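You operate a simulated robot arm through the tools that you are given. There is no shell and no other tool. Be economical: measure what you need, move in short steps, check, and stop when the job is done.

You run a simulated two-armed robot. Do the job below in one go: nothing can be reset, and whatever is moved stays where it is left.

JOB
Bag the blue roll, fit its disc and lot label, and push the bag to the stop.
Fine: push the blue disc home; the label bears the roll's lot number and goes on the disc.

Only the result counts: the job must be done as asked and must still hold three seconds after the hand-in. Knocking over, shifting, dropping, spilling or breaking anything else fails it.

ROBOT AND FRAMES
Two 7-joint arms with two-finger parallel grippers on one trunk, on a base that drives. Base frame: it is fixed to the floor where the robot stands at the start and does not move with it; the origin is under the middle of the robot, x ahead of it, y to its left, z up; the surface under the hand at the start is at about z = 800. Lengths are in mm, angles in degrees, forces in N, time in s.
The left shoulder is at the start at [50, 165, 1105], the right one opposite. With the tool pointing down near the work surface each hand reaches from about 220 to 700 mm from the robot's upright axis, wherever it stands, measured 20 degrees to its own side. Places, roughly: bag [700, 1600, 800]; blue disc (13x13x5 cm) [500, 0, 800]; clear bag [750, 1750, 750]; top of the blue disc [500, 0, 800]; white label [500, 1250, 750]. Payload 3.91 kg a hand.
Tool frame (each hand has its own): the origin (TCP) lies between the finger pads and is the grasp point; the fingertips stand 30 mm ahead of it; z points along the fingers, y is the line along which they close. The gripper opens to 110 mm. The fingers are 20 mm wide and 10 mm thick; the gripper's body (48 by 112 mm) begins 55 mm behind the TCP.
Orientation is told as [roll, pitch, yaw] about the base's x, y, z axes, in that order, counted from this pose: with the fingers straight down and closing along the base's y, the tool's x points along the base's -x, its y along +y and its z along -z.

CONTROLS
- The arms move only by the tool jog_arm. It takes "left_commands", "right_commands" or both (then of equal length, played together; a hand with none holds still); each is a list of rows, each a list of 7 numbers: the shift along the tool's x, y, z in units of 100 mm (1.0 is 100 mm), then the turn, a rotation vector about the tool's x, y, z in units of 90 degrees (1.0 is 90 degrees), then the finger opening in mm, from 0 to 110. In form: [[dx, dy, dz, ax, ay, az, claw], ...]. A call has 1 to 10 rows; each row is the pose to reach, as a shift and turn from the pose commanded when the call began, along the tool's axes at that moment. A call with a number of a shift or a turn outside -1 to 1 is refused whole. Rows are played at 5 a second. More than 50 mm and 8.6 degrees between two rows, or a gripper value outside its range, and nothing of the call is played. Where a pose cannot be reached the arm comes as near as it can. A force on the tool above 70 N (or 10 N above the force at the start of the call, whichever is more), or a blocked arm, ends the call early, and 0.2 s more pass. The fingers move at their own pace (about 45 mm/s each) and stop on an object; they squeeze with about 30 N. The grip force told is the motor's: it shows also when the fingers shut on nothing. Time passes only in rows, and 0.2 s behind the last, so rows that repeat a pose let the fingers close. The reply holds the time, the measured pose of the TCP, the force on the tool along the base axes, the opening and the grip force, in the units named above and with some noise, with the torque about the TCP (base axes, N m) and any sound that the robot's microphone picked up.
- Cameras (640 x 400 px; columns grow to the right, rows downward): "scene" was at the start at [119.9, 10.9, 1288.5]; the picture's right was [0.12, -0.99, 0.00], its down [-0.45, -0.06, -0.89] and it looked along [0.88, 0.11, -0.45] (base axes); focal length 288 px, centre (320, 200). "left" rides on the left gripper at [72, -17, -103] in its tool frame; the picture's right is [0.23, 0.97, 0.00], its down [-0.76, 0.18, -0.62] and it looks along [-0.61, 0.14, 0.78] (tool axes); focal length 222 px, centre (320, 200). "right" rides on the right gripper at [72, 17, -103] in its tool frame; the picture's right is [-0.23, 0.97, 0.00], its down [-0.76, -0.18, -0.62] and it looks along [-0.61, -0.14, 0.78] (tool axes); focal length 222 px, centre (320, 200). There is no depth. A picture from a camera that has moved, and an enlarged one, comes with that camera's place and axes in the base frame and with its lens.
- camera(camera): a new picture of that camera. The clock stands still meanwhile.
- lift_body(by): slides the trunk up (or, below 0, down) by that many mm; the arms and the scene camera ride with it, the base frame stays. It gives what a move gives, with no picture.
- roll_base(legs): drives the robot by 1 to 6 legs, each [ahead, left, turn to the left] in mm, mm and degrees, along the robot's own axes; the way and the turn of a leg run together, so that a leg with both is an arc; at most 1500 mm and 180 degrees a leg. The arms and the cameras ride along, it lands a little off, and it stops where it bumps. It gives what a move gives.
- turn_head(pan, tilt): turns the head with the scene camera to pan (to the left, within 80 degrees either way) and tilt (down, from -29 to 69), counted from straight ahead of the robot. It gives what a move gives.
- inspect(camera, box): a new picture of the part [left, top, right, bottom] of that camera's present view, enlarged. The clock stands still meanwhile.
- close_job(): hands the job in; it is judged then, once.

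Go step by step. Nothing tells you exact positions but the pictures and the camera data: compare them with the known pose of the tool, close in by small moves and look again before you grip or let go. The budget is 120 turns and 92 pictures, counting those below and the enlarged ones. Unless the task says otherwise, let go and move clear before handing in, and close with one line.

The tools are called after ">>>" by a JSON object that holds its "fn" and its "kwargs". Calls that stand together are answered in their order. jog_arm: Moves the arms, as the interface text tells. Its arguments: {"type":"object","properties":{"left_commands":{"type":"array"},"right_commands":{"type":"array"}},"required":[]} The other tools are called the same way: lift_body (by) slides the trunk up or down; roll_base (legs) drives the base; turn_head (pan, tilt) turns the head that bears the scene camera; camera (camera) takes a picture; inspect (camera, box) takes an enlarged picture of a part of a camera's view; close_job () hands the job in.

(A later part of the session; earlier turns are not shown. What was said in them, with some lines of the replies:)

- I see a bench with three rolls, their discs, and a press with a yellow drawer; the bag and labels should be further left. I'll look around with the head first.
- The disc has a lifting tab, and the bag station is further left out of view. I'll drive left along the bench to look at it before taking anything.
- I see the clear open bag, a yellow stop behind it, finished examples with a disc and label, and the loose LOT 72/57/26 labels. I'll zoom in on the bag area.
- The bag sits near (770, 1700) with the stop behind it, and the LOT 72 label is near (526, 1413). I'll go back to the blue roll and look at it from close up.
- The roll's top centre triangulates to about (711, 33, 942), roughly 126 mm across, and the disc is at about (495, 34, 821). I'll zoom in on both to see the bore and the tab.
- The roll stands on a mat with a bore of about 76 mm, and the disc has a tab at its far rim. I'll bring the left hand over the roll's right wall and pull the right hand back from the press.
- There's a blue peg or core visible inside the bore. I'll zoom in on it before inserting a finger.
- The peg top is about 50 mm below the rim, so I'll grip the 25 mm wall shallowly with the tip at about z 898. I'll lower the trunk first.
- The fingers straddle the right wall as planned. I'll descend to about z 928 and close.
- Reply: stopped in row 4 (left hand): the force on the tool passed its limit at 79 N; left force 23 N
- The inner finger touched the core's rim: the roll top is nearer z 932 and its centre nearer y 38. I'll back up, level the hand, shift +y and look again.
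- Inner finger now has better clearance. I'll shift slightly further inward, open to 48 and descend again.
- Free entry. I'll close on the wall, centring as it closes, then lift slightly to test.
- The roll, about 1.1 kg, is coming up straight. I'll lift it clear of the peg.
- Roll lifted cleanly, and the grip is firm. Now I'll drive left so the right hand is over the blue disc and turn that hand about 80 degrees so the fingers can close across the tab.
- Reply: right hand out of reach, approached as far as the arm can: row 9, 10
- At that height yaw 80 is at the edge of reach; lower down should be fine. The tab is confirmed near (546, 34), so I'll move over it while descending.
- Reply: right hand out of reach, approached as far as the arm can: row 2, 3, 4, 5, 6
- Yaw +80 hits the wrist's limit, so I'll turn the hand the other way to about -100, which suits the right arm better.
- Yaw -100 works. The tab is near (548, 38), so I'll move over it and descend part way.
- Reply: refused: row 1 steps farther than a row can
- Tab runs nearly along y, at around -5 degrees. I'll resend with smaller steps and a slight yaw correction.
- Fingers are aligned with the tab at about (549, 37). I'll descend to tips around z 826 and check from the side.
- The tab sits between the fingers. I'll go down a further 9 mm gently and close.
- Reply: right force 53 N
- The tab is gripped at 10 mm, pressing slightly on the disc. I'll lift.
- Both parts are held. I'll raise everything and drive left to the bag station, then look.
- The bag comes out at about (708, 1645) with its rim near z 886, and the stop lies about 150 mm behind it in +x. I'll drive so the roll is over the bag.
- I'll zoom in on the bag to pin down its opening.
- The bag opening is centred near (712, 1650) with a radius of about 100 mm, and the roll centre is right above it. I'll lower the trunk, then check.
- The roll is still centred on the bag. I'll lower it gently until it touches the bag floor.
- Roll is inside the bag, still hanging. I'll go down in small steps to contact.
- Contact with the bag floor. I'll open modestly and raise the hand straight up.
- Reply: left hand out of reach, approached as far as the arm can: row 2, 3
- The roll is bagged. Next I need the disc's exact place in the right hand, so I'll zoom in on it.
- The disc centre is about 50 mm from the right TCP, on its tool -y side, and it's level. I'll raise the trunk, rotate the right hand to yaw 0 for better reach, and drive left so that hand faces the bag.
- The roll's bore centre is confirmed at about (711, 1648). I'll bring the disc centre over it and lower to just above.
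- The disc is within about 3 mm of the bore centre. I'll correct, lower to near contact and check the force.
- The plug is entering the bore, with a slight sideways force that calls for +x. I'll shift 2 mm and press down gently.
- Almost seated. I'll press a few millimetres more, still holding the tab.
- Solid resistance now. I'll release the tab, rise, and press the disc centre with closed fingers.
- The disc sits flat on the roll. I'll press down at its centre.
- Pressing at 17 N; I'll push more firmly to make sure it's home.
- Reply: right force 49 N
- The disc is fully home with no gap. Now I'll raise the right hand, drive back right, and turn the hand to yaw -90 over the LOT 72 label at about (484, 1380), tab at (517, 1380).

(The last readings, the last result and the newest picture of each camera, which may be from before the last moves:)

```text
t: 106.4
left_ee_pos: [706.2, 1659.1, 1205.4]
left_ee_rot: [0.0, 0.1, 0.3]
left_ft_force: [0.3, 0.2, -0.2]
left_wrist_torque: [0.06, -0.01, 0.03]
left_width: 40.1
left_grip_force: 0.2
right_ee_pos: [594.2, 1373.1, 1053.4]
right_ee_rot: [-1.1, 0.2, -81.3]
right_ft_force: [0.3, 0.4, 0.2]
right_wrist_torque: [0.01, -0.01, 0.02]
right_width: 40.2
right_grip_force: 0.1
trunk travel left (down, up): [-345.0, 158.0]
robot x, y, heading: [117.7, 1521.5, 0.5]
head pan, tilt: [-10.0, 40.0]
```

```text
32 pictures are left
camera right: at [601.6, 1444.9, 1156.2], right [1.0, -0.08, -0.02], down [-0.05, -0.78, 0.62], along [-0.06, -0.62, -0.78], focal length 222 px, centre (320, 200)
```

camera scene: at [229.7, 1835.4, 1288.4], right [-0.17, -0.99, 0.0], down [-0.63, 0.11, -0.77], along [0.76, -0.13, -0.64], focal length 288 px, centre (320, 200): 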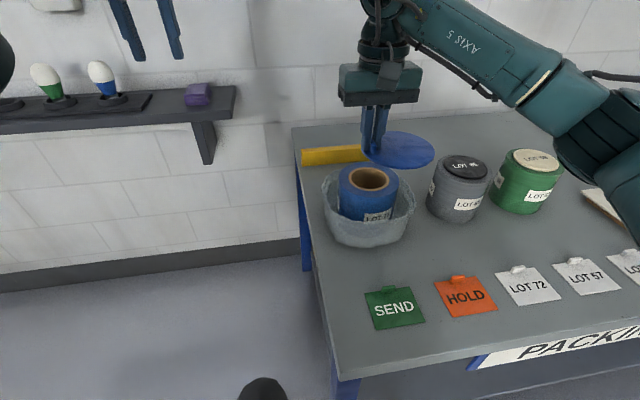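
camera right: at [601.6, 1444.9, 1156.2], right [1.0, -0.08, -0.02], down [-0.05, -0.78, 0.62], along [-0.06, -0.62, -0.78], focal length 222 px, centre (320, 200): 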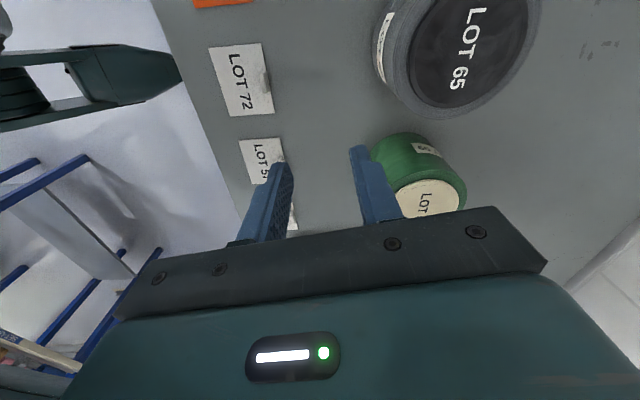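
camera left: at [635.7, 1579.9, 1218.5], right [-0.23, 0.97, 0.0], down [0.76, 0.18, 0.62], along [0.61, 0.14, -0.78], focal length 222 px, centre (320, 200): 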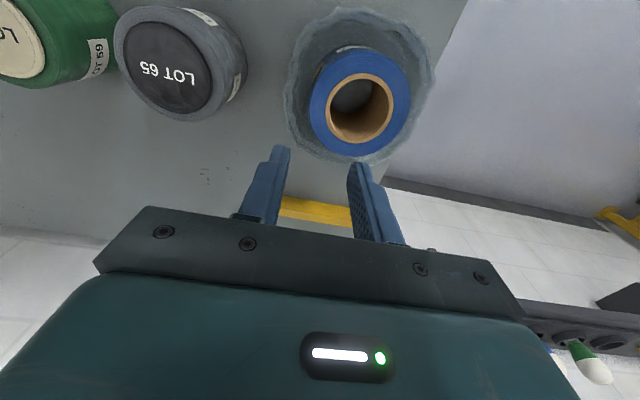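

LOT 72 measures about 76 × 89 mm, centred at (479, 1386) with its tab at (517, 1389). I'll move over the tab and descend.

>>> {"fn": "jog_arm", "kwargs": {"right_commands": [[0.14, -0.37, 0.1, 0, 0.006, 0.04, 40], [0.27, -0.74, 0.2, 0, 0.012, 0.085, 40], [0.27, -0.74, 0.6, 0, 0.012, 0.085, 40], [0.27, -0.74, 1.0, 0, 0.012, 0.085, 36], [0.27, -0.74, 1.0, 0, 0.012, 0.085, 36]]}}

>>> {"fn": "jog_arm", "kwargs": {"right_commands": [[0, 0, 0.3, 0, 0, 0, 36], [0, 0, 0.6, 0, 0, 0, 36], [0, 0, 0.6, 0, 0, 0, 36]]}}

>>> {"fn": "inspect", "kwargs": {"camera": "right", "box": [160, 20, 420, 240]}}

```text
t: 107.6
left_ee_pos: [707.0, 1658.8, 1205.2]
left_ee_rot: [0.0, 0.1, 0.3]
left_ft_force: [0.3, 0.6, -0.1]
left_wrist_torque: [-0.01, 0.01, -0.02]
left_width: 40.0
left_grip_force: 0.1
right_ee_pos: [515.6, 1386.0, 954.0]
right_ee_rot: [-1.3, 1.2, -88.9]
right_ft_force: [0.5, -0.1, -0.2]
right_wrist_torque: [0.02, 0.04, -0.01]
right_width: 35.9
right_grip_force: 0.0
trunk travel left (down, up): [-345.0, 158.0]
robot x, y, heading: [118.0, 1522.1, 0.4]
head pan, tilt: [-10.0, 40.0]
```

```text
t: 108.4
left_ee_pos: [708.1, 1659.1, 1205.3]
left_ee_rot: [0.0, 0.1, 0.2]
left_ft_force: [0.2, 0.5, -0.4]
left_wrist_torque: [0.01, -0.01, -0.01]
left_width: 40.1
left_grip_force: 0.0
right_ee_pos: [513.7, 1387.4, 894.4]
right_ee_rot: [-1.2, 1.2, -88.8]
right_ft_force: [-0.3, -0.8, 0.0]
right_wrist_torque: [-0.05, 0.01, 0.0]
right_width: 36.1
right_grip_force: 0.2
trunk travel left (down, up): [-345.0, 158.0]
robot x, y, heading: [114.8, 1522.4, 0.3]
head pan, tilt: [-10.0, 40.0]
```

```text
1.82 times, centred on (290, 130) of right
camera zoom: at [531.8, 1456.4, 998.9], right [0.98, -0.21, -0.02], down [-0.15, -0.78, 0.61], along [-0.15, -0.59, -0.79], focal length 404 px, centre (374, 327)
```

zoom: 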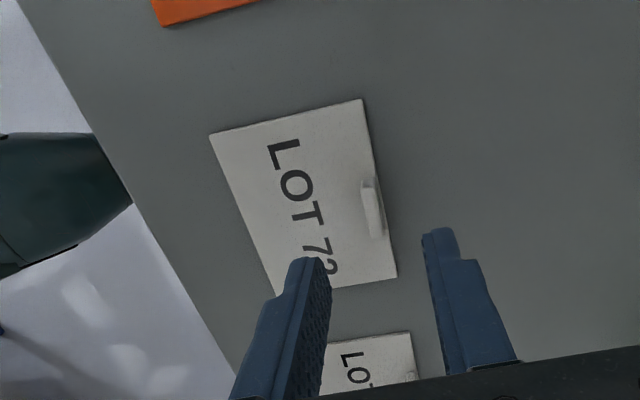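

The tab is at about (510, 1386) between the fingers. I'll level the hand, descend to tips around z 811, and look.

>>> {"fn": "jog_arm", "kwargs": {"right_commands": [[0, -0.045, 0.2, -0.0133, -0.0133, 0, 36], [0, -0.045, 0.4, -0.0133, -0.0133, 0, 30], [0, -0.045, 0.53, -0.0133, -0.0133, 0, 30], [0, -0.045, 0.53, -0.0133, -0.0133, 0, 30]]}}

>>> {"fn": "inspect", "kwargs": {"camera": "right", "box": [160, 20, 420, 240]}}

```text
t: 109.4
left_ee_pos: [707.0, 1659.8, 1205.3]
left_ee_rot: [0.0, 0.0, 0.3]
left_ft_force: [0.2, -0.4, -0.6]
left_wrist_torque: [0.01, -0.02, 0.01]
left_width: 40.2
left_grip_force: 0.0
right_ee_pos: [509.7, 1389.8, 842.0]
right_ee_rot: [0.0, -0.2, -89.0]
right_ft_force: [0.4, 1.2, -0.6]
right_wrist_torque: [0.01, 0.01, -0.02]
right_width: 29.7
right_grip_force: 0.0
trunk travel left (down, up): [-345.0, 158.0]
robot x, y, heading: [118.6, 1519.9, 0.3]
head pan, tilt: [-10.0, 40.0]
```

```text
1.82 times, centred on (290, 130) of right
camera zoom: at [524.3, 1459.9, 944.6], right [0.98, -0.21, 0.0], down [-0.16, -0.76, 0.62], along [-0.13, -0.61, -0.78], focal length 404 px, centre (374, 327)
```

zoom: 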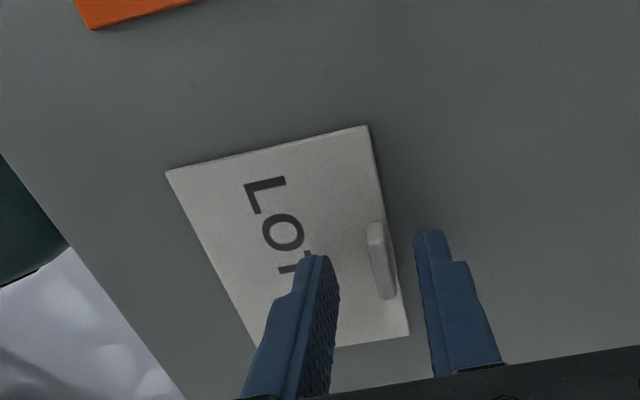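

Aligned. I'll descend 6 mm more, centre on the tab, and close.

>>> {"fn": "jog_arm", "kwargs": {"right_commands": [[-0.04, 0.01, 0.03, 0, 0, 0, 30], [-0.04, 0.01, 0.06, 0, 0, 0, 30], [-0.04, 0.01, 0.06, 0, 0, 0, 15], [-0.04, 0.01, 0.06, 0, 0, 0, 5], [-0.04, 0.01, 0.06, 0, 0, 0, 0], [-0.04, 0.01, 0.06, 0, 0, 0, 0]]}}

>>> {"fn": "jog_arm", "kwargs": {"right_commands": [[0, 0, -0.1, 0, 0, 0, 0], [0, 0, -0.3, 0, 0, 0, 0], [0, 0, -0.6, 0, 0, 0, 0], [0, 0, -1, 0, 0, 0, 0], [0, 0, -1, 0, 0, 0, 0]]}}

>>> {"fn": "camera", "kwargs": {"camera": "right"}}

```text
t: 110.8
left_ee_pos: [708.1, 1659.9, 1204.9]
left_ee_rot: [0.0, 0.1, 0.2]
left_ft_force: [0.6, -0.6, -0.3]
left_wrist_torque: [0.03, 0.04, 0.02]
left_width: 39.7
left_grip_force: 0.1
right_ee_pos: [509.7, 1384.2, 836.2]
right_ee_rot: [0.0, -0.1, -89.0]
right_ft_force: [0.3, -1.0, -0.5]
right_wrist_torque: [-0.03, 0.03, -0.02]
right_width: 5.4
right_grip_force: 30.1
trunk travel left (down, up): [-345.0, 158.0]
robot x, y, heading: [116.1, 1523.1, 0.2]
head pan, tilt: [-10.0, 40.0]
```

```text
t: 112.0
left_ee_pos: [707.4, 1658.5, 1206.2]
left_ee_rot: [0.0, -0.1, 0.3]
left_ft_force: [-0.8, -0.6, -0.5]
left_wrist_torque: [-0.01, -0.02, 0.04]
left_width: 39.7
left_grip_force: 0.0
right_ee_pos: [509.4, 1385.0, 936.8]
right_ee_rot: [0.0, -0.1, -88.8]
right_ft_force: [0.0, -0.1, -0.5]
right_wrist_torque: [-0.01, -0.02, -0.03]
right_width: 5.6
right_grip_force: 30.4
trunk travel left (down, up): [-345.0, 158.0]
robot x, y, heading: [114.4, 1522.8, 0.3]
head pan, tilt: [-10.0, 40.0]
```

```text
29 pictures are left
camera right: at [524.5, 1455.1, 1039.3], right [0.98, -0.21, 0.0], down [-0.16, -0.76, 0.62], along [-0.13, -0.61, -0.78], focal length 222 px, centre (320, 200)
```

right: 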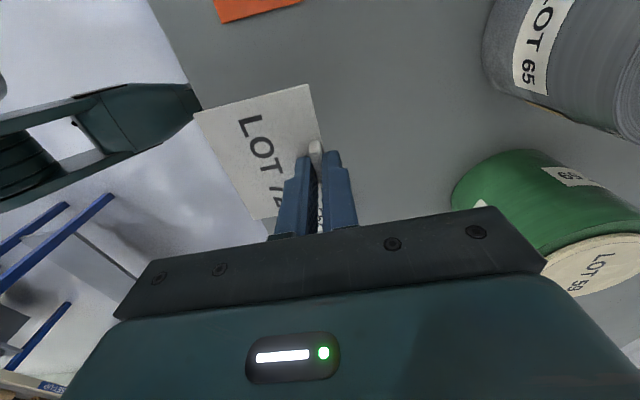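

The LOT 72 label is held. I'll raise it, rotate to yaw 0, drive left, and reach forward over the disc.

>>> {"fn": "jog_arm", "kwargs": {"right_commands": [[0, 0, -0.1, 0, 0, -0.09, 0], [0, 0, -0.2, 0, 0, -0.18, 0], [0, 0, -0.3, 0, 0, -0.27, 0], [0, 0, -0.4, 0, 0, -0.36, 0], [0, 0, -0.5, 0, 0, -0.45, 0], [0, 0, -0.6, 0, 0, -0.54, 0], [0, 0, -0.7, 0, 0, -0.63, 0], [0, 0, -0.8, 0, 0, -0.72, 0], [0, 0, -0.9, 0, 0, -0.81, 0], [0, 0, -1, 0, 0, -0.9, 0]]}}

>>> {"fn": "jog_arm", "kwargs": {"right_commands": [[0, 0, 0, 0, 0, -0.05, 0], [0, 0, 0, 0, 0, -0.086, 0], [0, 0, 0, 0, 0, -0.086, 0]]}}

>>> {"fn": "roll_base", "kwargs": {"legs": [[0, 287, 0]]}}

>>> {"fn": "jog_arm", "kwargs": {"right_commands": [[-0.4, 0, 0, 0, 0, 0, 0], [-0.8, 0, 0, 0, 0, 0, 0], [-1, 0, 0, 0, 0, 0, 0], [-1, 0, 0, 0, 0, 0, 0]]}}

>>> {"fn": "camera", "kwargs": {"camera": "scene"}}

>>> {"fn": "camera", "kwargs": {"camera": "right"}}

```text
t: 114.2
left_ee_pos: [706.8, 1659.2, 1205.3]
left_ee_rot: [0.0, 0.0, 0.3]
left_ft_force: [0.4, -0.7, -0.4]
left_wrist_torque: [0.0, -0.03, -0.04]
left_width: 40.0
left_grip_force: 0.1
right_ee_pos: [509.2, 1385.5, 1035.2]
right_ee_rot: [-0.1, 0.0, -7.8]
right_ft_force: [0.7, -0.5, 0.0]
right_wrist_torque: [0.01, 0.0, 0.0]
right_width: 5.7
right_grip_force: 30.0
trunk travel left (down, up): [-345.0, 158.0]
robot x, y, heading: [122.7, 1519.6, 0.2]
head pan, tilt: [-10.0, 40.0]
```

```text
t: 115.0
left_ee_pos: [706.8, 1658.7, 1206.4]
left_ee_rot: [-0.1, 0.0, 0.3]
left_ft_force: [-0.3, 0.3, 0.2]
left_wrist_torque: [0.03, -0.02, -0.01]
left_width: 39.8
left_grip_force: 0.1
right_ee_pos: [508.2, 1386.2, 1034.3]
right_ee_rot: [0.0, 0.1, -0.1]
right_ft_force: [1.1, -0.3, -0.3]
right_wrist_torque: [-0.02, 0.0, 0.03]
right_width: 5.5
right_grip_force: 30.1
trunk travel left (down, up): [-345.0, 158.0]
robot x, y, heading: [116.1, 1522.1, 0.5]
head pan, tilt: [-10.0, 40.0]
```

```text
t: 118.1
left_ee_pos: [707.3, 1940.1, 1205.6]
left_ee_rot: [0.1, -0.1, -0.1]
left_ft_force: [0.0, 0.2, -0.6]
left_wrist_torque: [0.01, 0.0, -0.02]
left_width: 40.4
left_grip_force: 0.1
right_ee_pos: [507.7, 1666.4, 1035.3]
right_ee_rot: [-0.1, 0.0, -0.6]
right_ft_force: [-0.7, -0.6, 0.2]
right_wrist_torque: [-0.02, 0.02, -0.01]
right_width: 5.6
right_grip_force: 30.1
trunk travel left (down, up): [-345.0, 158.0]
robot x, y, heading: [121.0, 1806.4, -0.0]
head pan, tilt: [-10.0, 40.0]
```

```text
t: 119.1
left_ee_pos: [707.2, 1939.6, 1206.1]
left_ee_rot: [0.1, 0.0, -0.1]
left_ft_force: [0.7, 0.2, 0.1]
left_wrist_torque: [-0.02, -0.01, -0.01]
left_width: 40.1
left_grip_force: 0.0
right_ee_pos: [608.3, 1668.0, 1036.0]
right_ee_rot: [-0.2, 0.0, -0.5]
right_ft_force: [0.8, -0.2, -1.2]
right_wrist_torque: [0.02, -0.02, -0.03]
right_width: 5.5
right_grip_force: 30.0
trunk travel left (down, up): [-345.0, 158.0]
robot x, y, heading: [119.9, 1810.5, -0.1]
head pan, tilt: [-10.0, 40.0]
```

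```text
28 pictures are left
camera scene: at [231.1, 1793.0, 1288.4], right [-0.18, -0.98, 0.0], down [-0.63, 0.11, -0.77], along [0.75, -0.13, -0.64], focal length 288 px, centre (320, 200)
```

scene: 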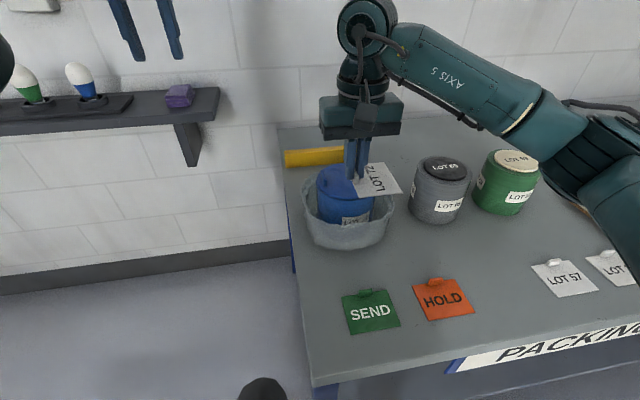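

```text
27 pictures are left
camera right: at [536.6, 1683.9, 1139.6], right [0.24, 0.97, 0.0], down [0.76, -0.18, 0.62], along [0.61, -0.15, -0.78], focal length 222 px, centre (320, 200)
```

right: 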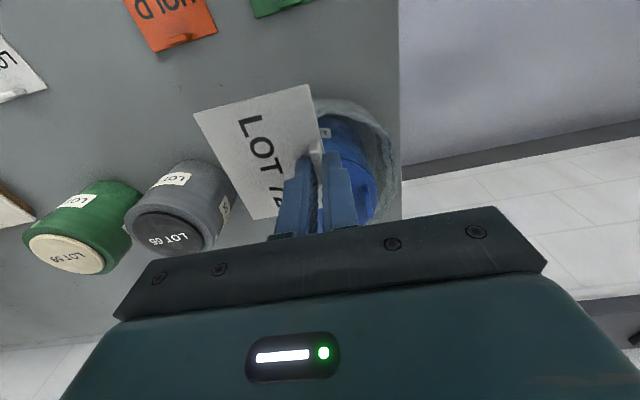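

Now I'll move forward over the disc and lower to just above it.

>>> {"fn": "jog_arm", "kwargs": {"right_commands": [[-0.4, 0.01, 0, 0, 0, 0, 0], [-0.8, 0.03, 0, 0, 0, 0, 0], [-1, 0.03, 0.1, 0, 0, 0, 0], [-1, 0.03, 0.4, 0, 0, 0, 0], [-1, 0.03, 0.45, 0, 0, 0, 0], [-1, 0.03, 0.45, 0, 0, 0, 0]]}}

>>> {"fn": "inspect", "kwargs": {"camera": "scene", "box": [280, 100, 430, 260]}}

>>> {"fn": "inspect", "kwargs": {"camera": "right", "box": [150, 20, 450, 240]}}

```text
t: 120.5
left_ee_pos: [708.0, 1939.7, 1205.6]
left_ee_rot: [0.0, 0.0, -0.1]
left_ft_force: [-0.1, 0.2, -1.2]
left_wrist_torque: [0.01, 0.01, -0.02]
left_width: 40.0
left_grip_force: 0.1
right_ee_pos: [707.6, 1668.7, 989.8]
right_ee_rot: [-0.2, 0.0, -0.7]
right_ft_force: [0.4, 0.0, -0.4]
right_wrist_torque: [-0.01, -0.01, 0.01]
right_width: 5.4
right_grip_force: 29.7
trunk travel left (down, up): [-345.0, 158.0]
robot x, y, heading: [116.6, 1806.8, -0.3]
head pan, tilt: [-10.0, 40.0]
```

```text
2.50 times, centred on (355, 180) of scene
camera zoom: at [231.1, 1793.0, 1288.4], right [-0.18, -0.98, 0.0], down [-0.63, 0.11, -0.77], along [0.75, -0.13, -0.64], focal length 721 px, centre (232, 250)
```

zoom: 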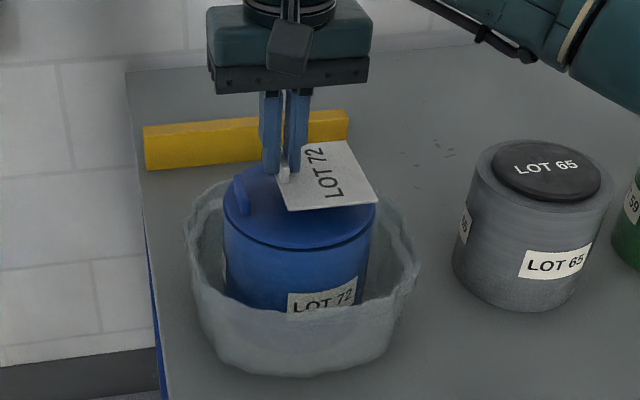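

```text
1.82 times, centred on (300, 130) of right
camera zoom: at [635.1, 1684.3, 1093.0], right [0.24, 0.97, 0.0], down [0.76, -0.18, 0.62], along [0.61, -0.15, -0.78], focal length 404 px, centre (356, 327)
```

zoom: 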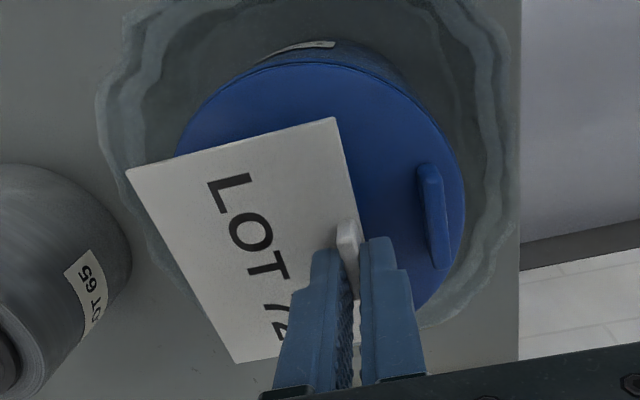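

The label is nearly centred, so I'll shift +3 mm in y and lower it to contact.

>>> {"fn": "jog_arm", "kwargs": {"right_commands": [[0, 0.03, 0.08, 0, 0, 0, 0], [0, 0.03, 0.15, 0, 0, 0, 0], [0, 0.03, 0.2, 0, 0, 0, 0], [0, 0.03, 0.2, 0, 0, 0, 0]]}}

>>> {"fn": "inspect", "kwargs": {"camera": "scene", "box": [300, 130, 400, 240]}}

```text
t: 121.5
left_ee_pos: [708.1, 1940.6, 1205.7]
left_ee_rot: [0.0, 0.1, -0.1]
left_ft_force: [-0.2, 0.0, -0.2]
left_wrist_torque: [0.01, -0.01, -0.02]
left_width: 40.1
left_grip_force: 0.1
right_ee_pos: [708.5, 1670.5, 970.1]
right_ee_rot: [-0.1, 0.0, -0.6]
right_ft_force: [-0.5, 0.3, 0.6]
right_wrist_torque: [-0.02, 0.01, -0.01]
right_width: 5.4
right_grip_force: 29.2
trunk travel left (down, up): [-345.0, 158.0]
robot x, y, heading: [116.5, 1808.3, -0.1]
head pan, tilt: [-10.0, 40.0]
```

```text
3.64 times, centred on (350, 185) of scene
camera zoom: at [231.1, 1793.1, 1288.4], right [-0.18, -0.98, 0.0], down [-0.63, 0.11, -0.77], along [0.75, -0.13, -0.64], focal length 1048 px, centre (211, 254)
```

zoom: 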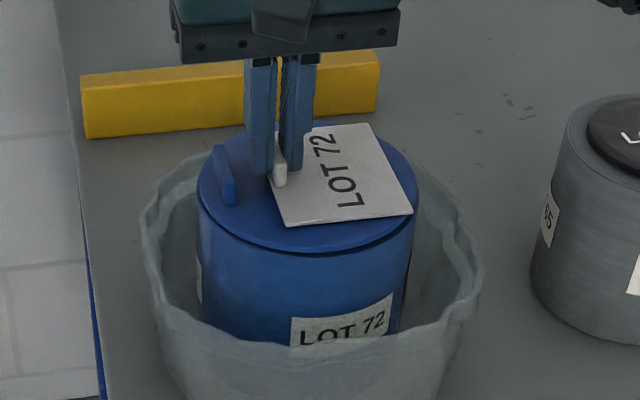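

Well placed on the disc, a few mm above it or touching. I'll lower slightly further to contact.

>>> {"fn": "jog_arm", "kwargs": {"right_commands": [[0, 0.01, 0.02, 0, 0, 0, 0], [0, 0.02, 0.04, 0, 0, 0, 0], [0, 0.02, 0.04, 0, 0, 0, 0]]}}

```text
t: 122.3
left_ee_pos: [707.3, 1938.6, 1206.1]
left_ee_rot: [0.0, 0.0, 0.0]
left_ft_force: [-0.3, -0.2, -0.2]
left_wrist_torque: [0.02, 0.01, 0.01]
left_width: 39.9
left_grip_force: 0.1
right_ee_pos: [707.7, 1671.9, 967.0]
right_ee_rot: [-0.1, 0.0, -0.5]
right_ft_force: [0.0, -2.5, 4.4]
right_wrist_torque: [-0.14, 0.01, 0.01]
right_width: 5.7
right_grip_force: 29.8
trunk travel left (down, up): [-345.0, 158.0]
robot x, y, heading: [117.6, 1808.6, -0.2]
head pan, tilt: [-10.0, 40.0]
```

Contact felt. I'll open slightly and rise.

>>> {"fn": "jog_arm", "kwargs": {"right_commands": [[0, 0, 0, 0, 0, 0, 9], [0, 0, 0, 0, 0, 0, 13], [0, 0, 0, 0, 0, 0, 13], [0, 0, -0.1, 0, 0, 0, 13], [0, 0, -0.3, 0, 0, 0, 13], [0, 0, -0.6, 0, 0, 0, 13], [0, 0, -1, 0, 0, 0, 13]]}}

>>> {"fn": "inspect", "kwargs": {"camera": "scene", "box": [260, 100, 460, 260]}}

>>> {"fn": "camera", "kwargs": {"camera": "right"}}

```text
t: 123.9
left_ee_pos: [708.3, 1940.4, 1206.6]
left_ee_rot: [0.0, 0.0, -0.2]
left_ft_force: [0.6, -0.4, -0.5]
left_wrist_torque: [0.04, -0.01, 0.02]
left_width: 40.0
left_grip_force: 0.2
right_ee_pos: [708.2, 1674.1, 1071.5]
right_ee_rot: [0.0, -0.1, -0.6]
right_ft_force: [0.6, 0.6, 0.3]
right_wrist_torque: [0.03, 0.0, -0.02]
right_width: 13.0
right_grip_force: 0.1
trunk travel left (down, up): [-345.0, 158.0]
robot x, y, heading: [113.7, 1808.4, -0.2]
head pan, tilt: [-10.0, 40.0]
```

```text
2.50 times, centred on (360, 180) of scene
camera zoom: at [230.7, 1793.4, 1288.4], right [-0.18, -0.98, 0.0], down [-0.63, 0.11, -0.77], along [0.75, -0.13, -0.64], focal length 721 px, centre (220, 250)
```

zoom: 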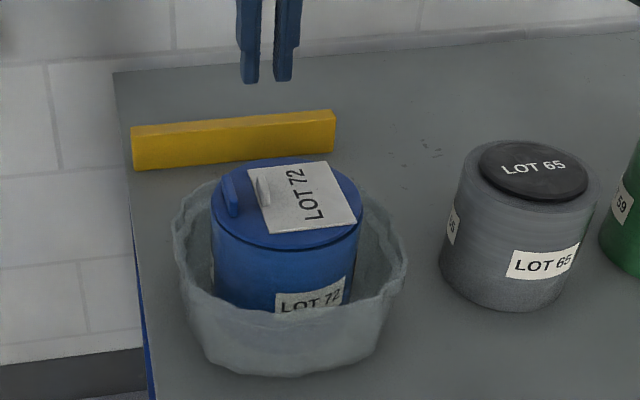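

```text
22 pictures are left
camera right: at [636.0, 1689.9, 1173.4], right [0.24, 0.97, 0.0], down [0.76, -0.18, 0.62], along [0.61, -0.15, -0.78], focal length 222 px, centre (320, 200)
```

right: 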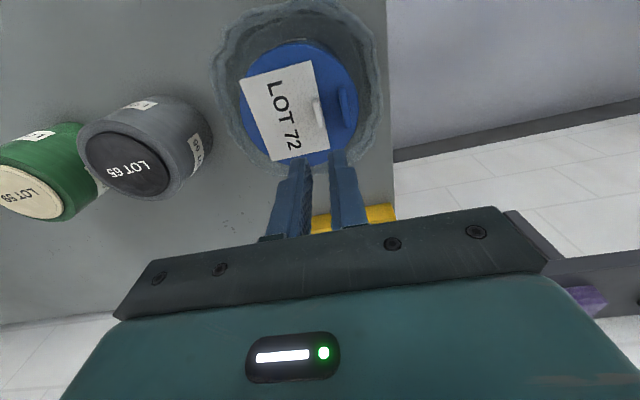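

Label lies flat on the disc, reading LOT 72. Last step is the push: the stop's front face is near x 971, so the bag needs about 155 mm in +x. I'll retract the right hand and bring it down on the near side of the bag.

>>> {"fn": "jog_arm", "kwargs": {"right_commands": [[0.4, -0.1, 0, 0, 0, 0, 40], [0.8, -0.2, 0, 0, 0, 0, 70], [1, -0.23, 0, 0, 0, 0, 70]]}}

>>> {"fn": "jog_arm", "kwargs": {"right_commands": [[0.4, 0, 0, 0, 0, 0, 70], [0.4, 0, 0.4, 0, 0, 0, 70], [0.4, 0, 0.8, 0, 0, 0, 70], [0.4, 0, 1, 0, 0, 0, 70]]}}

>>> {"fn": "jog_arm", "kwargs": {"right_commands": [[0, 0, 0.4, 0, 0, 0, 70], [0, 0, 0.8, 0, 0, 0, 70], [0, 0, 1, 0, 0, 0, 70], [0, 0, 1, 0, 0, 0, 70]]}}

>>> {"fn": "camera", "kwargs": {"camera": "scene"}}

>>> {"fn": "camera", "kwargs": {"camera": "right"}}

```text
t: 124.7
left_ee_pos: [707.9, 1939.9, 1206.9]
left_ee_rot: [0.0, 0.1, -0.1]
left_ft_force: [0.1, -0.8, -0.5]
left_wrist_torque: [-0.02, 0.02, 0.01]
left_width: 40.2
left_grip_force: 0.0
right_ee_pos: [607.2, 1651.3, 1066.3]
right_ee_rot: [0.0, 0.0, -0.7]
right_ft_force: [-0.8, 0.5, 0.0]
right_wrist_torque: [-0.01, -0.02, 0.01]
right_width: 70.1
right_grip_force: 0.1
trunk travel left (down, up): [-345.0, 158.0]
robot x, y, heading: [119.2, 1808.2, 0.0]
head pan, tilt: [-10.0, 40.0]
```

```text
t: 125.7
left_ee_pos: [708.8, 1939.3, 1205.4]
left_ee_rot: [0.0, 0.0, -0.2]
left_ft_force: [0.0, -0.2, -0.4]
left_wrist_torque: [0.04, -0.01, 0.02]
left_width: 40.1
left_grip_force: 0.0
right_ee_pos: [569.4, 1652.5, 965.3]
right_ee_rot: [0.0, 0.0, -0.6]
right_ft_force: [0.2, -1.1, 0.3]
right_wrist_torque: [0.01, 0.01, 0.02]
right_width: 70.0
right_grip_force: 0.0
trunk travel left (down, up): [-345.0, 158.0]
robot x, y, heading: [120.2, 1808.1, -0.0]
head pan, tilt: [-10.0, 40.0]
```

```text
t: 126.7
left_ee_pos: [708.0, 1939.7, 1206.6]
left_ee_rot: [0.0, 0.0, -0.1]
left_ft_force: [-0.3, -0.2, -0.6]
left_wrist_torque: [-0.01, -0.03, -0.02]
left_width: 39.8
left_grip_force: 0.0
right_ee_pos: [568.7, 1650.8, 866.5]
right_ee_rot: [-0.1, 0.0, -0.7]
right_ft_force: [0.0, 0.0, -0.6]
right_wrist_torque: [0.02, 0.0, 0.0]
right_width: 70.2
right_grip_force: 0.0
trunk travel left (down, up): [-345.0, 158.0]
robot x, y, heading: [117.4, 1809.9, -0.0]
head pan, tilt: [-10.0, 40.0]
```

```text
21 pictures are left
camera scene: at [231.1, 1793.1, 1288.4], right [-0.18, -0.98, 0.0], down [-0.63, 0.11, -0.77], along [0.75, -0.13, -0.64], focal length 288 px, centre (320, 200)
```

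scene: 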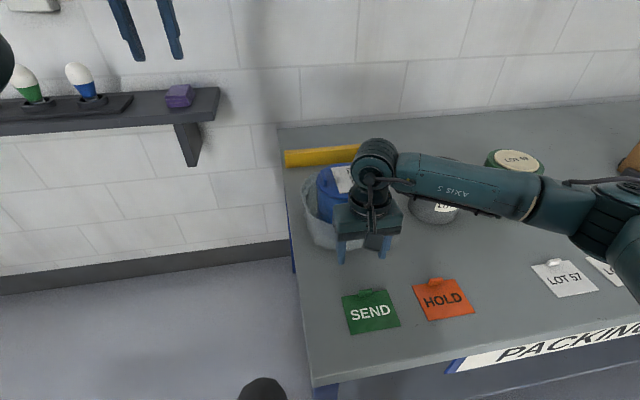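

```text
20 pictures are left
camera right: at [495.9, 1667.6, 970.1], right [0.24, 0.97, 0.0], down [0.76, -0.18, 0.62], along [0.61, -0.15, -0.78], focal length 222 px, centre (320, 200)
```

right: 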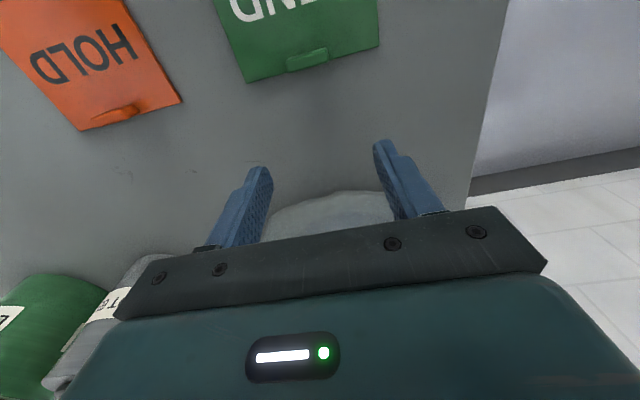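

The fingers are low on the near side of the bag. I'll start the push gently, 10 mm per row.

>>> {"fn": "jog_arm", "kwargs": {"right_commands": [[-0.1, 0, 0.1, 0, 0, 0, 70], [-0.2, 0, 0.1, 0, 0, 0, 70], [-0.3, 0, 0.1, 0, 0, 0, 70], [-0.37, 0, 0.1, 0, 0, 0, 70], [-0.44, 0, 0.1, 0, 0, 0, 70], [-0.5, 0, 0.1, 0, 0, 0, 70], [-0.56, 0, 0.1, 0, 0, 0, 70], [-0.62, 0, 0.1, 0, 0, 0, 70], [-0.68, 0, 0.1, 0, 0, 0, 70], [-0.74, 0, 0.1, 0, 0, 0, 70]]}}

>>> {"fn": "camera", "kwargs": {"camera": "scene"}}

>>> {"fn": "camera", "kwargs": {"camera": "left"}}

```text
t: 128.9
left_ee_pos: [707.6, 1939.3, 1207.3]
left_ee_rot: [0.0, 0.1, -0.1]
left_ft_force: [-0.7, -0.1, 0.5]
left_wrist_torque: [-0.02, -0.02, 0.02]
left_width: 40.2
left_grip_force: 0.0
right_ee_pos: [641.2, 1651.6, 856.1]
right_ee_rot: [-0.1, 0.0, -0.6]
right_ft_force: [-3.7, -0.3, 0.4]
right_wrist_torque: [-0.01, -0.22, -0.02]
right_width: 69.9
right_grip_force: 0.1
trunk travel left (down, up): [-345.0, 158.0]
robot x, y, heading: [116.8, 1806.2, -0.1]
head pan, tilt: [-10.0, 40.0]
```

```text
19 pictures are left
camera scene: at [230.8, 1793.1, 1288.4], right [-0.18, -0.98, 0.0], down [-0.63, 0.11, -0.77], along [0.75, -0.13, -0.64], focal length 288 px, centre (320, 200)
```

scene: 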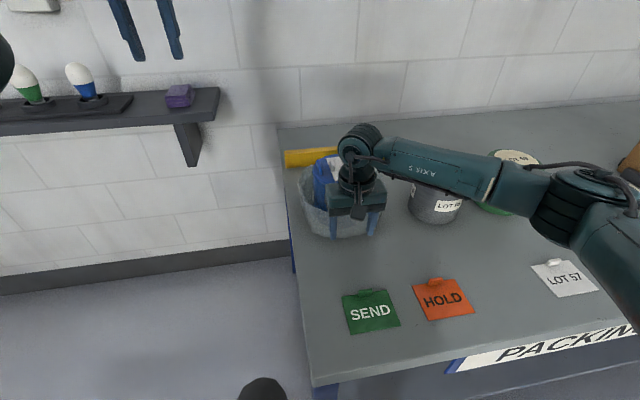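

```text
18 pictures are left
camera left: at [636.0, 1923.9, 1308.0], right [-0.22, 0.97, 0.0], down [0.76, 0.18, 0.62], along [0.61, 0.14, -0.78], focal length 222 px, centre (320, 200)
```

left: 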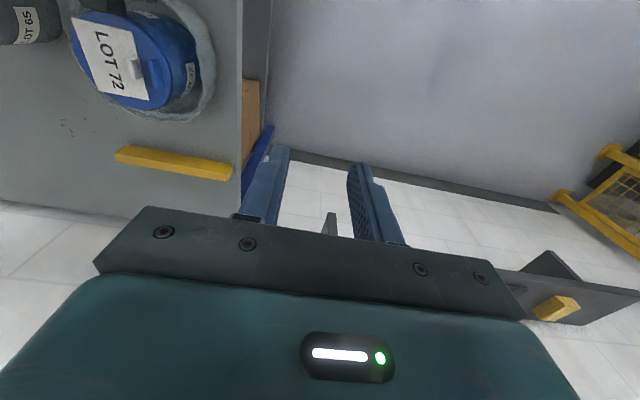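

The bag moves smoothly under about 4 N, with the contents steady. Continuing.

>>> {"fn": "jog_arm", "kwargs": {"right_commands": [[-0.08, 0, 0, 0, 0, 0, 70], [-0.16, 0, 0, 0, 0, 0, 70], [-0.24, 0, 0, 0, 0, 0, 70], [-0.32, 0, 0, 0, 0, 0, 70], [-0.4, 0, 0, 0, 0, 0, 70], [-0.48, 0, 0, 0, 0, 0, 70], [-0.56, 0, 0, 0, 0, 0, 70], [-0.64, 0, 0, 0, 0, 0, 70], [-0.72, 0, 0, 0, 0, 0, 70], [-0.8, 0, 0, 0, 0, 0, 70]]}}

>>> {"fn": "inspect", "kwargs": {"camera": "left", "box": [40, 0, 280, 200]}}

```text
t: 131.1
left_ee_pos: [708.0, 1939.4, 1206.8]
left_ee_rot: [0.0, 0.0, -0.1]
left_ft_force: [0.9, 0.9, -0.4]
left_wrist_torque: [0.01, 0.0, 0.0]
left_width: 40.2
left_grip_force: 0.0
right_ee_pos: [721.7, 1650.1, 857.1]
right_ee_rot: [0.0, -0.1, -0.6]
right_ft_force: [-1.9, -0.3, 0.5]
right_wrist_torque: [0.02, -0.19, 0.02]
right_width: 70.3
right_grip_force: 0.3
trunk travel left (down, up): [-345.0, 158.0]
robot x, y, heading: [115.7, 1806.0, -0.4]
head pan, tilt: [-10.0, 40.0]
```

```text
2.00 times, centred on (160, 100) of left
camera zoom: at [635.9, 1924.1, 1308.0], right [-0.22, 0.97, 0.0], down [0.76, 0.18, 0.62], along [0.61, 0.14, -0.78], focal length 444 px, centre (640, 400)
```

zoom: 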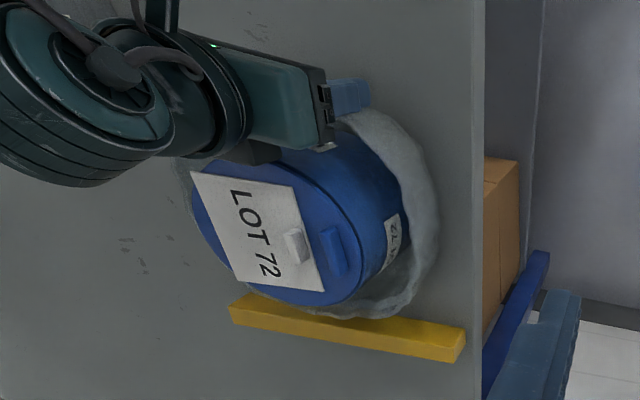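

Nearly there. I'll push on in small steps, watching the force.

>>> {"fn": "jog_arm", "kwargs": {"right_commands": [[-0.06, 0, 0, 0, 0, 0, 70], [-0.12, 0, 0, 0, 0, 0, 70], [-0.18, 0, 0, 0, 0, 0, 70], [-0.24, 0, 0, 0, 0, 0, 70], [-0.3, 0, 0, 0, 0, 0, 70]]}}

>>> {"fn": "inspect", "kwargs": {"camera": "left", "box": [40, 0, 280, 200]}}

```text
t: 132.3
left_ee_pos: [707.6, 1939.7, 1206.2]
left_ee_rot: [0.0, -0.1, -0.2]
left_ft_force: [-0.5, -1.0, 0.8]
left_wrist_torque: [0.01, 0.01, -0.01]
left_width: 40.2
left_grip_force: 0.1
right_ee_pos: [751.9, 1649.9, 856.4]
right_ee_rot: [0.1, -0.1, -0.6]
right_ft_force: [-3.0, 0.4, 0.5]
right_wrist_torque: [-0.01, -0.24, 0.02]
right_width: 70.0
right_grip_force: 0.2
trunk travel left (down, up): [-345.0, 158.0]
robot x, y, heading: [119.7, 1811.4, -0.4]
head pan, tilt: [-10.0, 40.0]
```

```text
2.00 times, centred on (160, 100) of left
camera zoom: at [635.9, 1924.1, 1308.1], right [-0.22, 0.97, 0.0], down [0.76, 0.18, 0.62], along [0.61, 0.14, -0.78], focal length 444 px, centre (640, 400)
```

zoom: 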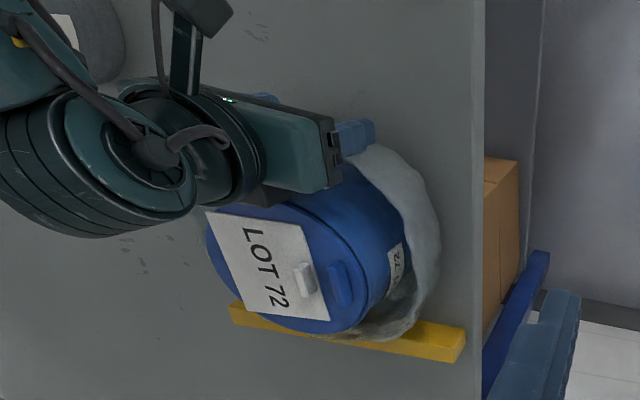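

Still free (3 N). I'll continue with finer steps.

>>> {"fn": "jog_arm", "kwargs": {"right_commands": [[-0.04, 0, 0, 0, 0, 0, 70], [-0.08, 0, 0, 0, 0, 0, 70], [-0.11, 0, 0, 0, 0, 0, 70], [-0.14, 0, 0, 0, 0, 0, 70], [-0.14, 0, 0, 0, 0, 0, 70]]}}

```text
t: 133.5
left_ee_pos: [708.4, 1939.3, 1205.7]
left_ee_rot: [-0.1, 0.0, -0.2]
left_ft_force: [-0.4, -0.9, 0.2]
left_wrist_torque: [0.0, -0.01, 0.0]
left_width: 40.0
left_grip_force: 0.1
right_ee_pos: [765.0, 1649.9, 855.8]
right_ee_rot: [0.1, 0.0, -0.5]
right_ft_force: [-3.7, 0.1, -0.1]
right_wrist_torque: [0.02, -0.2, 0.01]
right_width: 70.2
right_grip_force: 0.2
trunk travel left (down, up): [-345.0, 158.0]
robot x, y, heading: [121.0, 1812.3, -0.0]
head pan, tilt: [-10.0, 40.0]
```

>>> {"fn": "jog_arm", "kwargs": {"right_commands": [[-0.03, 0, 0, 0, 0, 0, 70], [-0.06, 0, 0, 0, 0, 0, 70], [-0.09, 0, 0, 0, 0, 0, 70], [-0.12, 0, 0, 0, 0, 0, 70], [-0.12, 0, 0, 0, 0, 0, 70]]}}

>>> {"fn": "inspect", "kwargs": {"camera": "left", "box": [100, 60, 280, 200]}}

>>> {"fn": "inspect", "kwargs": {"camera": "scene", "box": [260, 100, 460, 260]}}

```text
t: 134.7
left_ee_pos: [705.1, 1939.7, 1207.5]
left_ee_rot: [0.0, -0.2, -0.1]
left_ft_force: [-0.5, 0.6, 0.2]
left_wrist_torque: [0.03, 0.01, 0.01]
left_width: 40.1
left_grip_force: 0.1
right_ee_pos: [767.1, 1649.5, 857.4]
right_ee_rot: [-0.1, 0.1, -0.5]
right_ft_force: [-27.4, 2.2, 0.0]
right_wrist_torque: [0.13, -0.68, -0.25]
right_width: 70.9
right_grip_force: 0.6
right hand out of reach, approached as far as the arm can: row 3, 4, 5
trunk travel left (down, up): [-345.0, 158.0]
robot x, y, heading: [118.3, 1811.3, 0.1]
head pan, tilt: [-10.0, 40.0]
```

```text
2.86 times, centred on (190, 130) of left
camera zoom: at [633.6, 1924.1, 1309.2], right [-0.22, 0.97, 0.0], down [0.76, 0.18, 0.63], along [0.61, 0.14, -0.78], focal length 635 px, centre (691, 400)
```

zoom: 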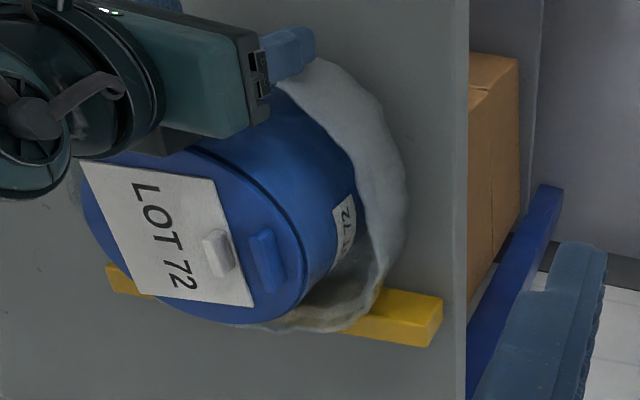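

```text
2.50 times, centred on (360, 180) of scene
camera zoom: at [228.4, 1793.3, 1288.7], right [-0.18, -0.98, 0.0], down [-0.63, 0.11, -0.77], along [0.76, -0.13, -0.64], focal length 721 px, centre (220, 250)
```

zoom: 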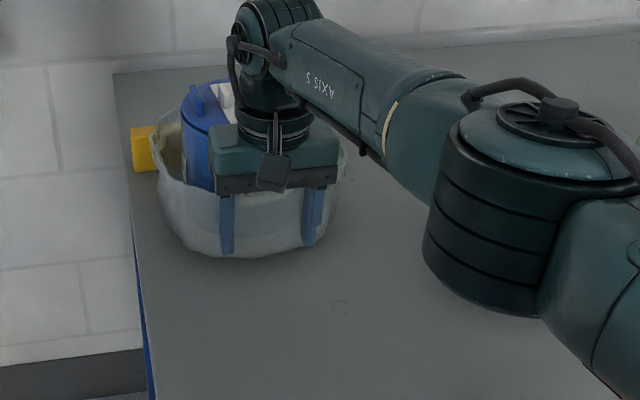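

The push force jumped to 27 N where contact was predicted, so the bag is against the stop. I'll back off straight and rise.

>>> {"fn": "jog_arm", "kwargs": {"right_commands": [[0.12, 0, 0, 0, 0, 0, 70], [0.25, 0, 0, 0, 0, 0, 70], [0.5, 0, 0, 0, 0, 0, 70], [0.9, 0, 0, 0, 0, 0, 70], [1, 0, 0, 0, 0, 0, 70]]}}

>>> {"fn": "jog_arm", "kwargs": {"right_commands": [[0.4, 0, 0, 0, 0, 0, 70], [0.8, 0, 0, 0, 0, 0, 70], [0.9, 0, -0.4, 0, 0, 0, 70], [0.9, 0, -0.8, 0, 0, 0, 70], [0.9, 0, -1, 0, 0, 0, 70]]}}

>>> {"fn": "inspect", "kwargs": {"camera": "scene", "box": [260, 100, 460, 260]}}

>>> {"fn": "inspect", "kwargs": {"camera": "left", "box": [40, 0, 280, 200]}}

```text
t: 135.9
left_ee_pos: [706.8, 1939.0, 1205.8]
left_ee_rot: [0.0, 0.1, -0.1]
left_ft_force: [0.1, 1.5, -0.2]
left_wrist_torque: [-0.01, -0.02, 0.04]
left_width: 40.0
left_grip_force: 0.0
right_ee_pos: [669.3, 1651.8, 856.1]
right_ee_rot: [-0.1, 0.0, -0.6]
right_ft_force: [-0.6, -0.3, -0.4]
right_wrist_torque: [0.0, -0.01, 0.0]
right_width: 69.9
right_grip_force: 0.0
trunk travel left (down, up): [-345.0, 158.0]
robot x, y, heading: [112.3, 1809.2, -0.3]
head pan, tilt: [-10.0, 40.0]
```

```text
t: 137.1
left_ee_pos: [708.0, 1940.2, 1207.1]
left_ee_rot: [0.0, 0.0, -0.1]
left_ft_force: [-0.8, -0.3, 0.0]
left_wrist_torque: [-0.03, 0.01, 0.02]
left_width: 39.8
left_grip_force: 0.0
right_ee_pos: [580.4, 1651.6, 954.8]
right_ee_rot: [-0.1, 0.1, -0.7]
right_ft_force: [0.1, 0.0, -1.4]
right_wrist_torque: [-0.02, 0.0, 0.01]
right_width: 70.2
right_grip_force: 0.0
trunk travel left (down, up): [-345.0, 158.0]
robot x, y, heading: [121.2, 1805.1, -0.0]
head pan, tilt: [-10.0, 40.0]
```

```text
2.50 times, centred on (360, 180) of scene
camera zoom: at [231.0, 1793.1, 1288.4], right [-0.18, -0.98, 0.0], down [-0.63, 0.11, -0.77], along [0.75, -0.13, -0.64], focal length 721 px, centre (220, 250)
```

zoom: 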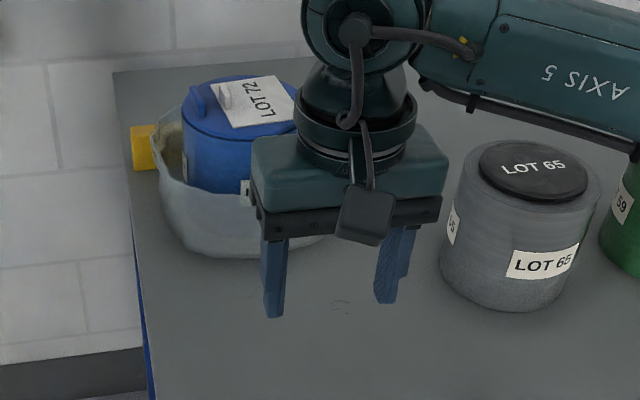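

```text
2.00 times, centred on (160, 100) of left
camera zoom: at [636.2, 1924.0, 1307.9], right [-0.22, 0.97, 0.0], down [0.76, 0.18, 0.62], along [0.61, 0.14, -0.78], focal length 444 px, centre (640, 400)
```

zoom: 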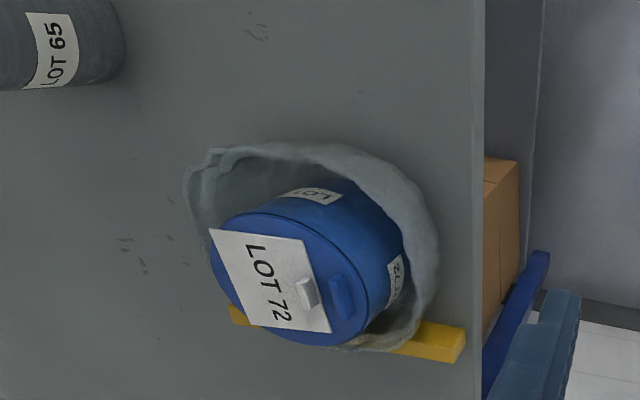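

Disc home, LOT 72 label flat on the disc, bag against the stop, hands clear. Handing in.

>>> {"fn": "close_job", "kwargs": {}}

```text
The job is handed in.
```

The job is handed in. The blue LOT 72 roll is in the bag with its blue disc pushed home, and the LOT 72 label lies flat on the disc. The bag is pushed up against the yellow stop, where the push force jumped from about 4 N to 27 N. The last pictures show nothing else knocked or shifted near the bag; I did not re-photograph the rest of the bench.
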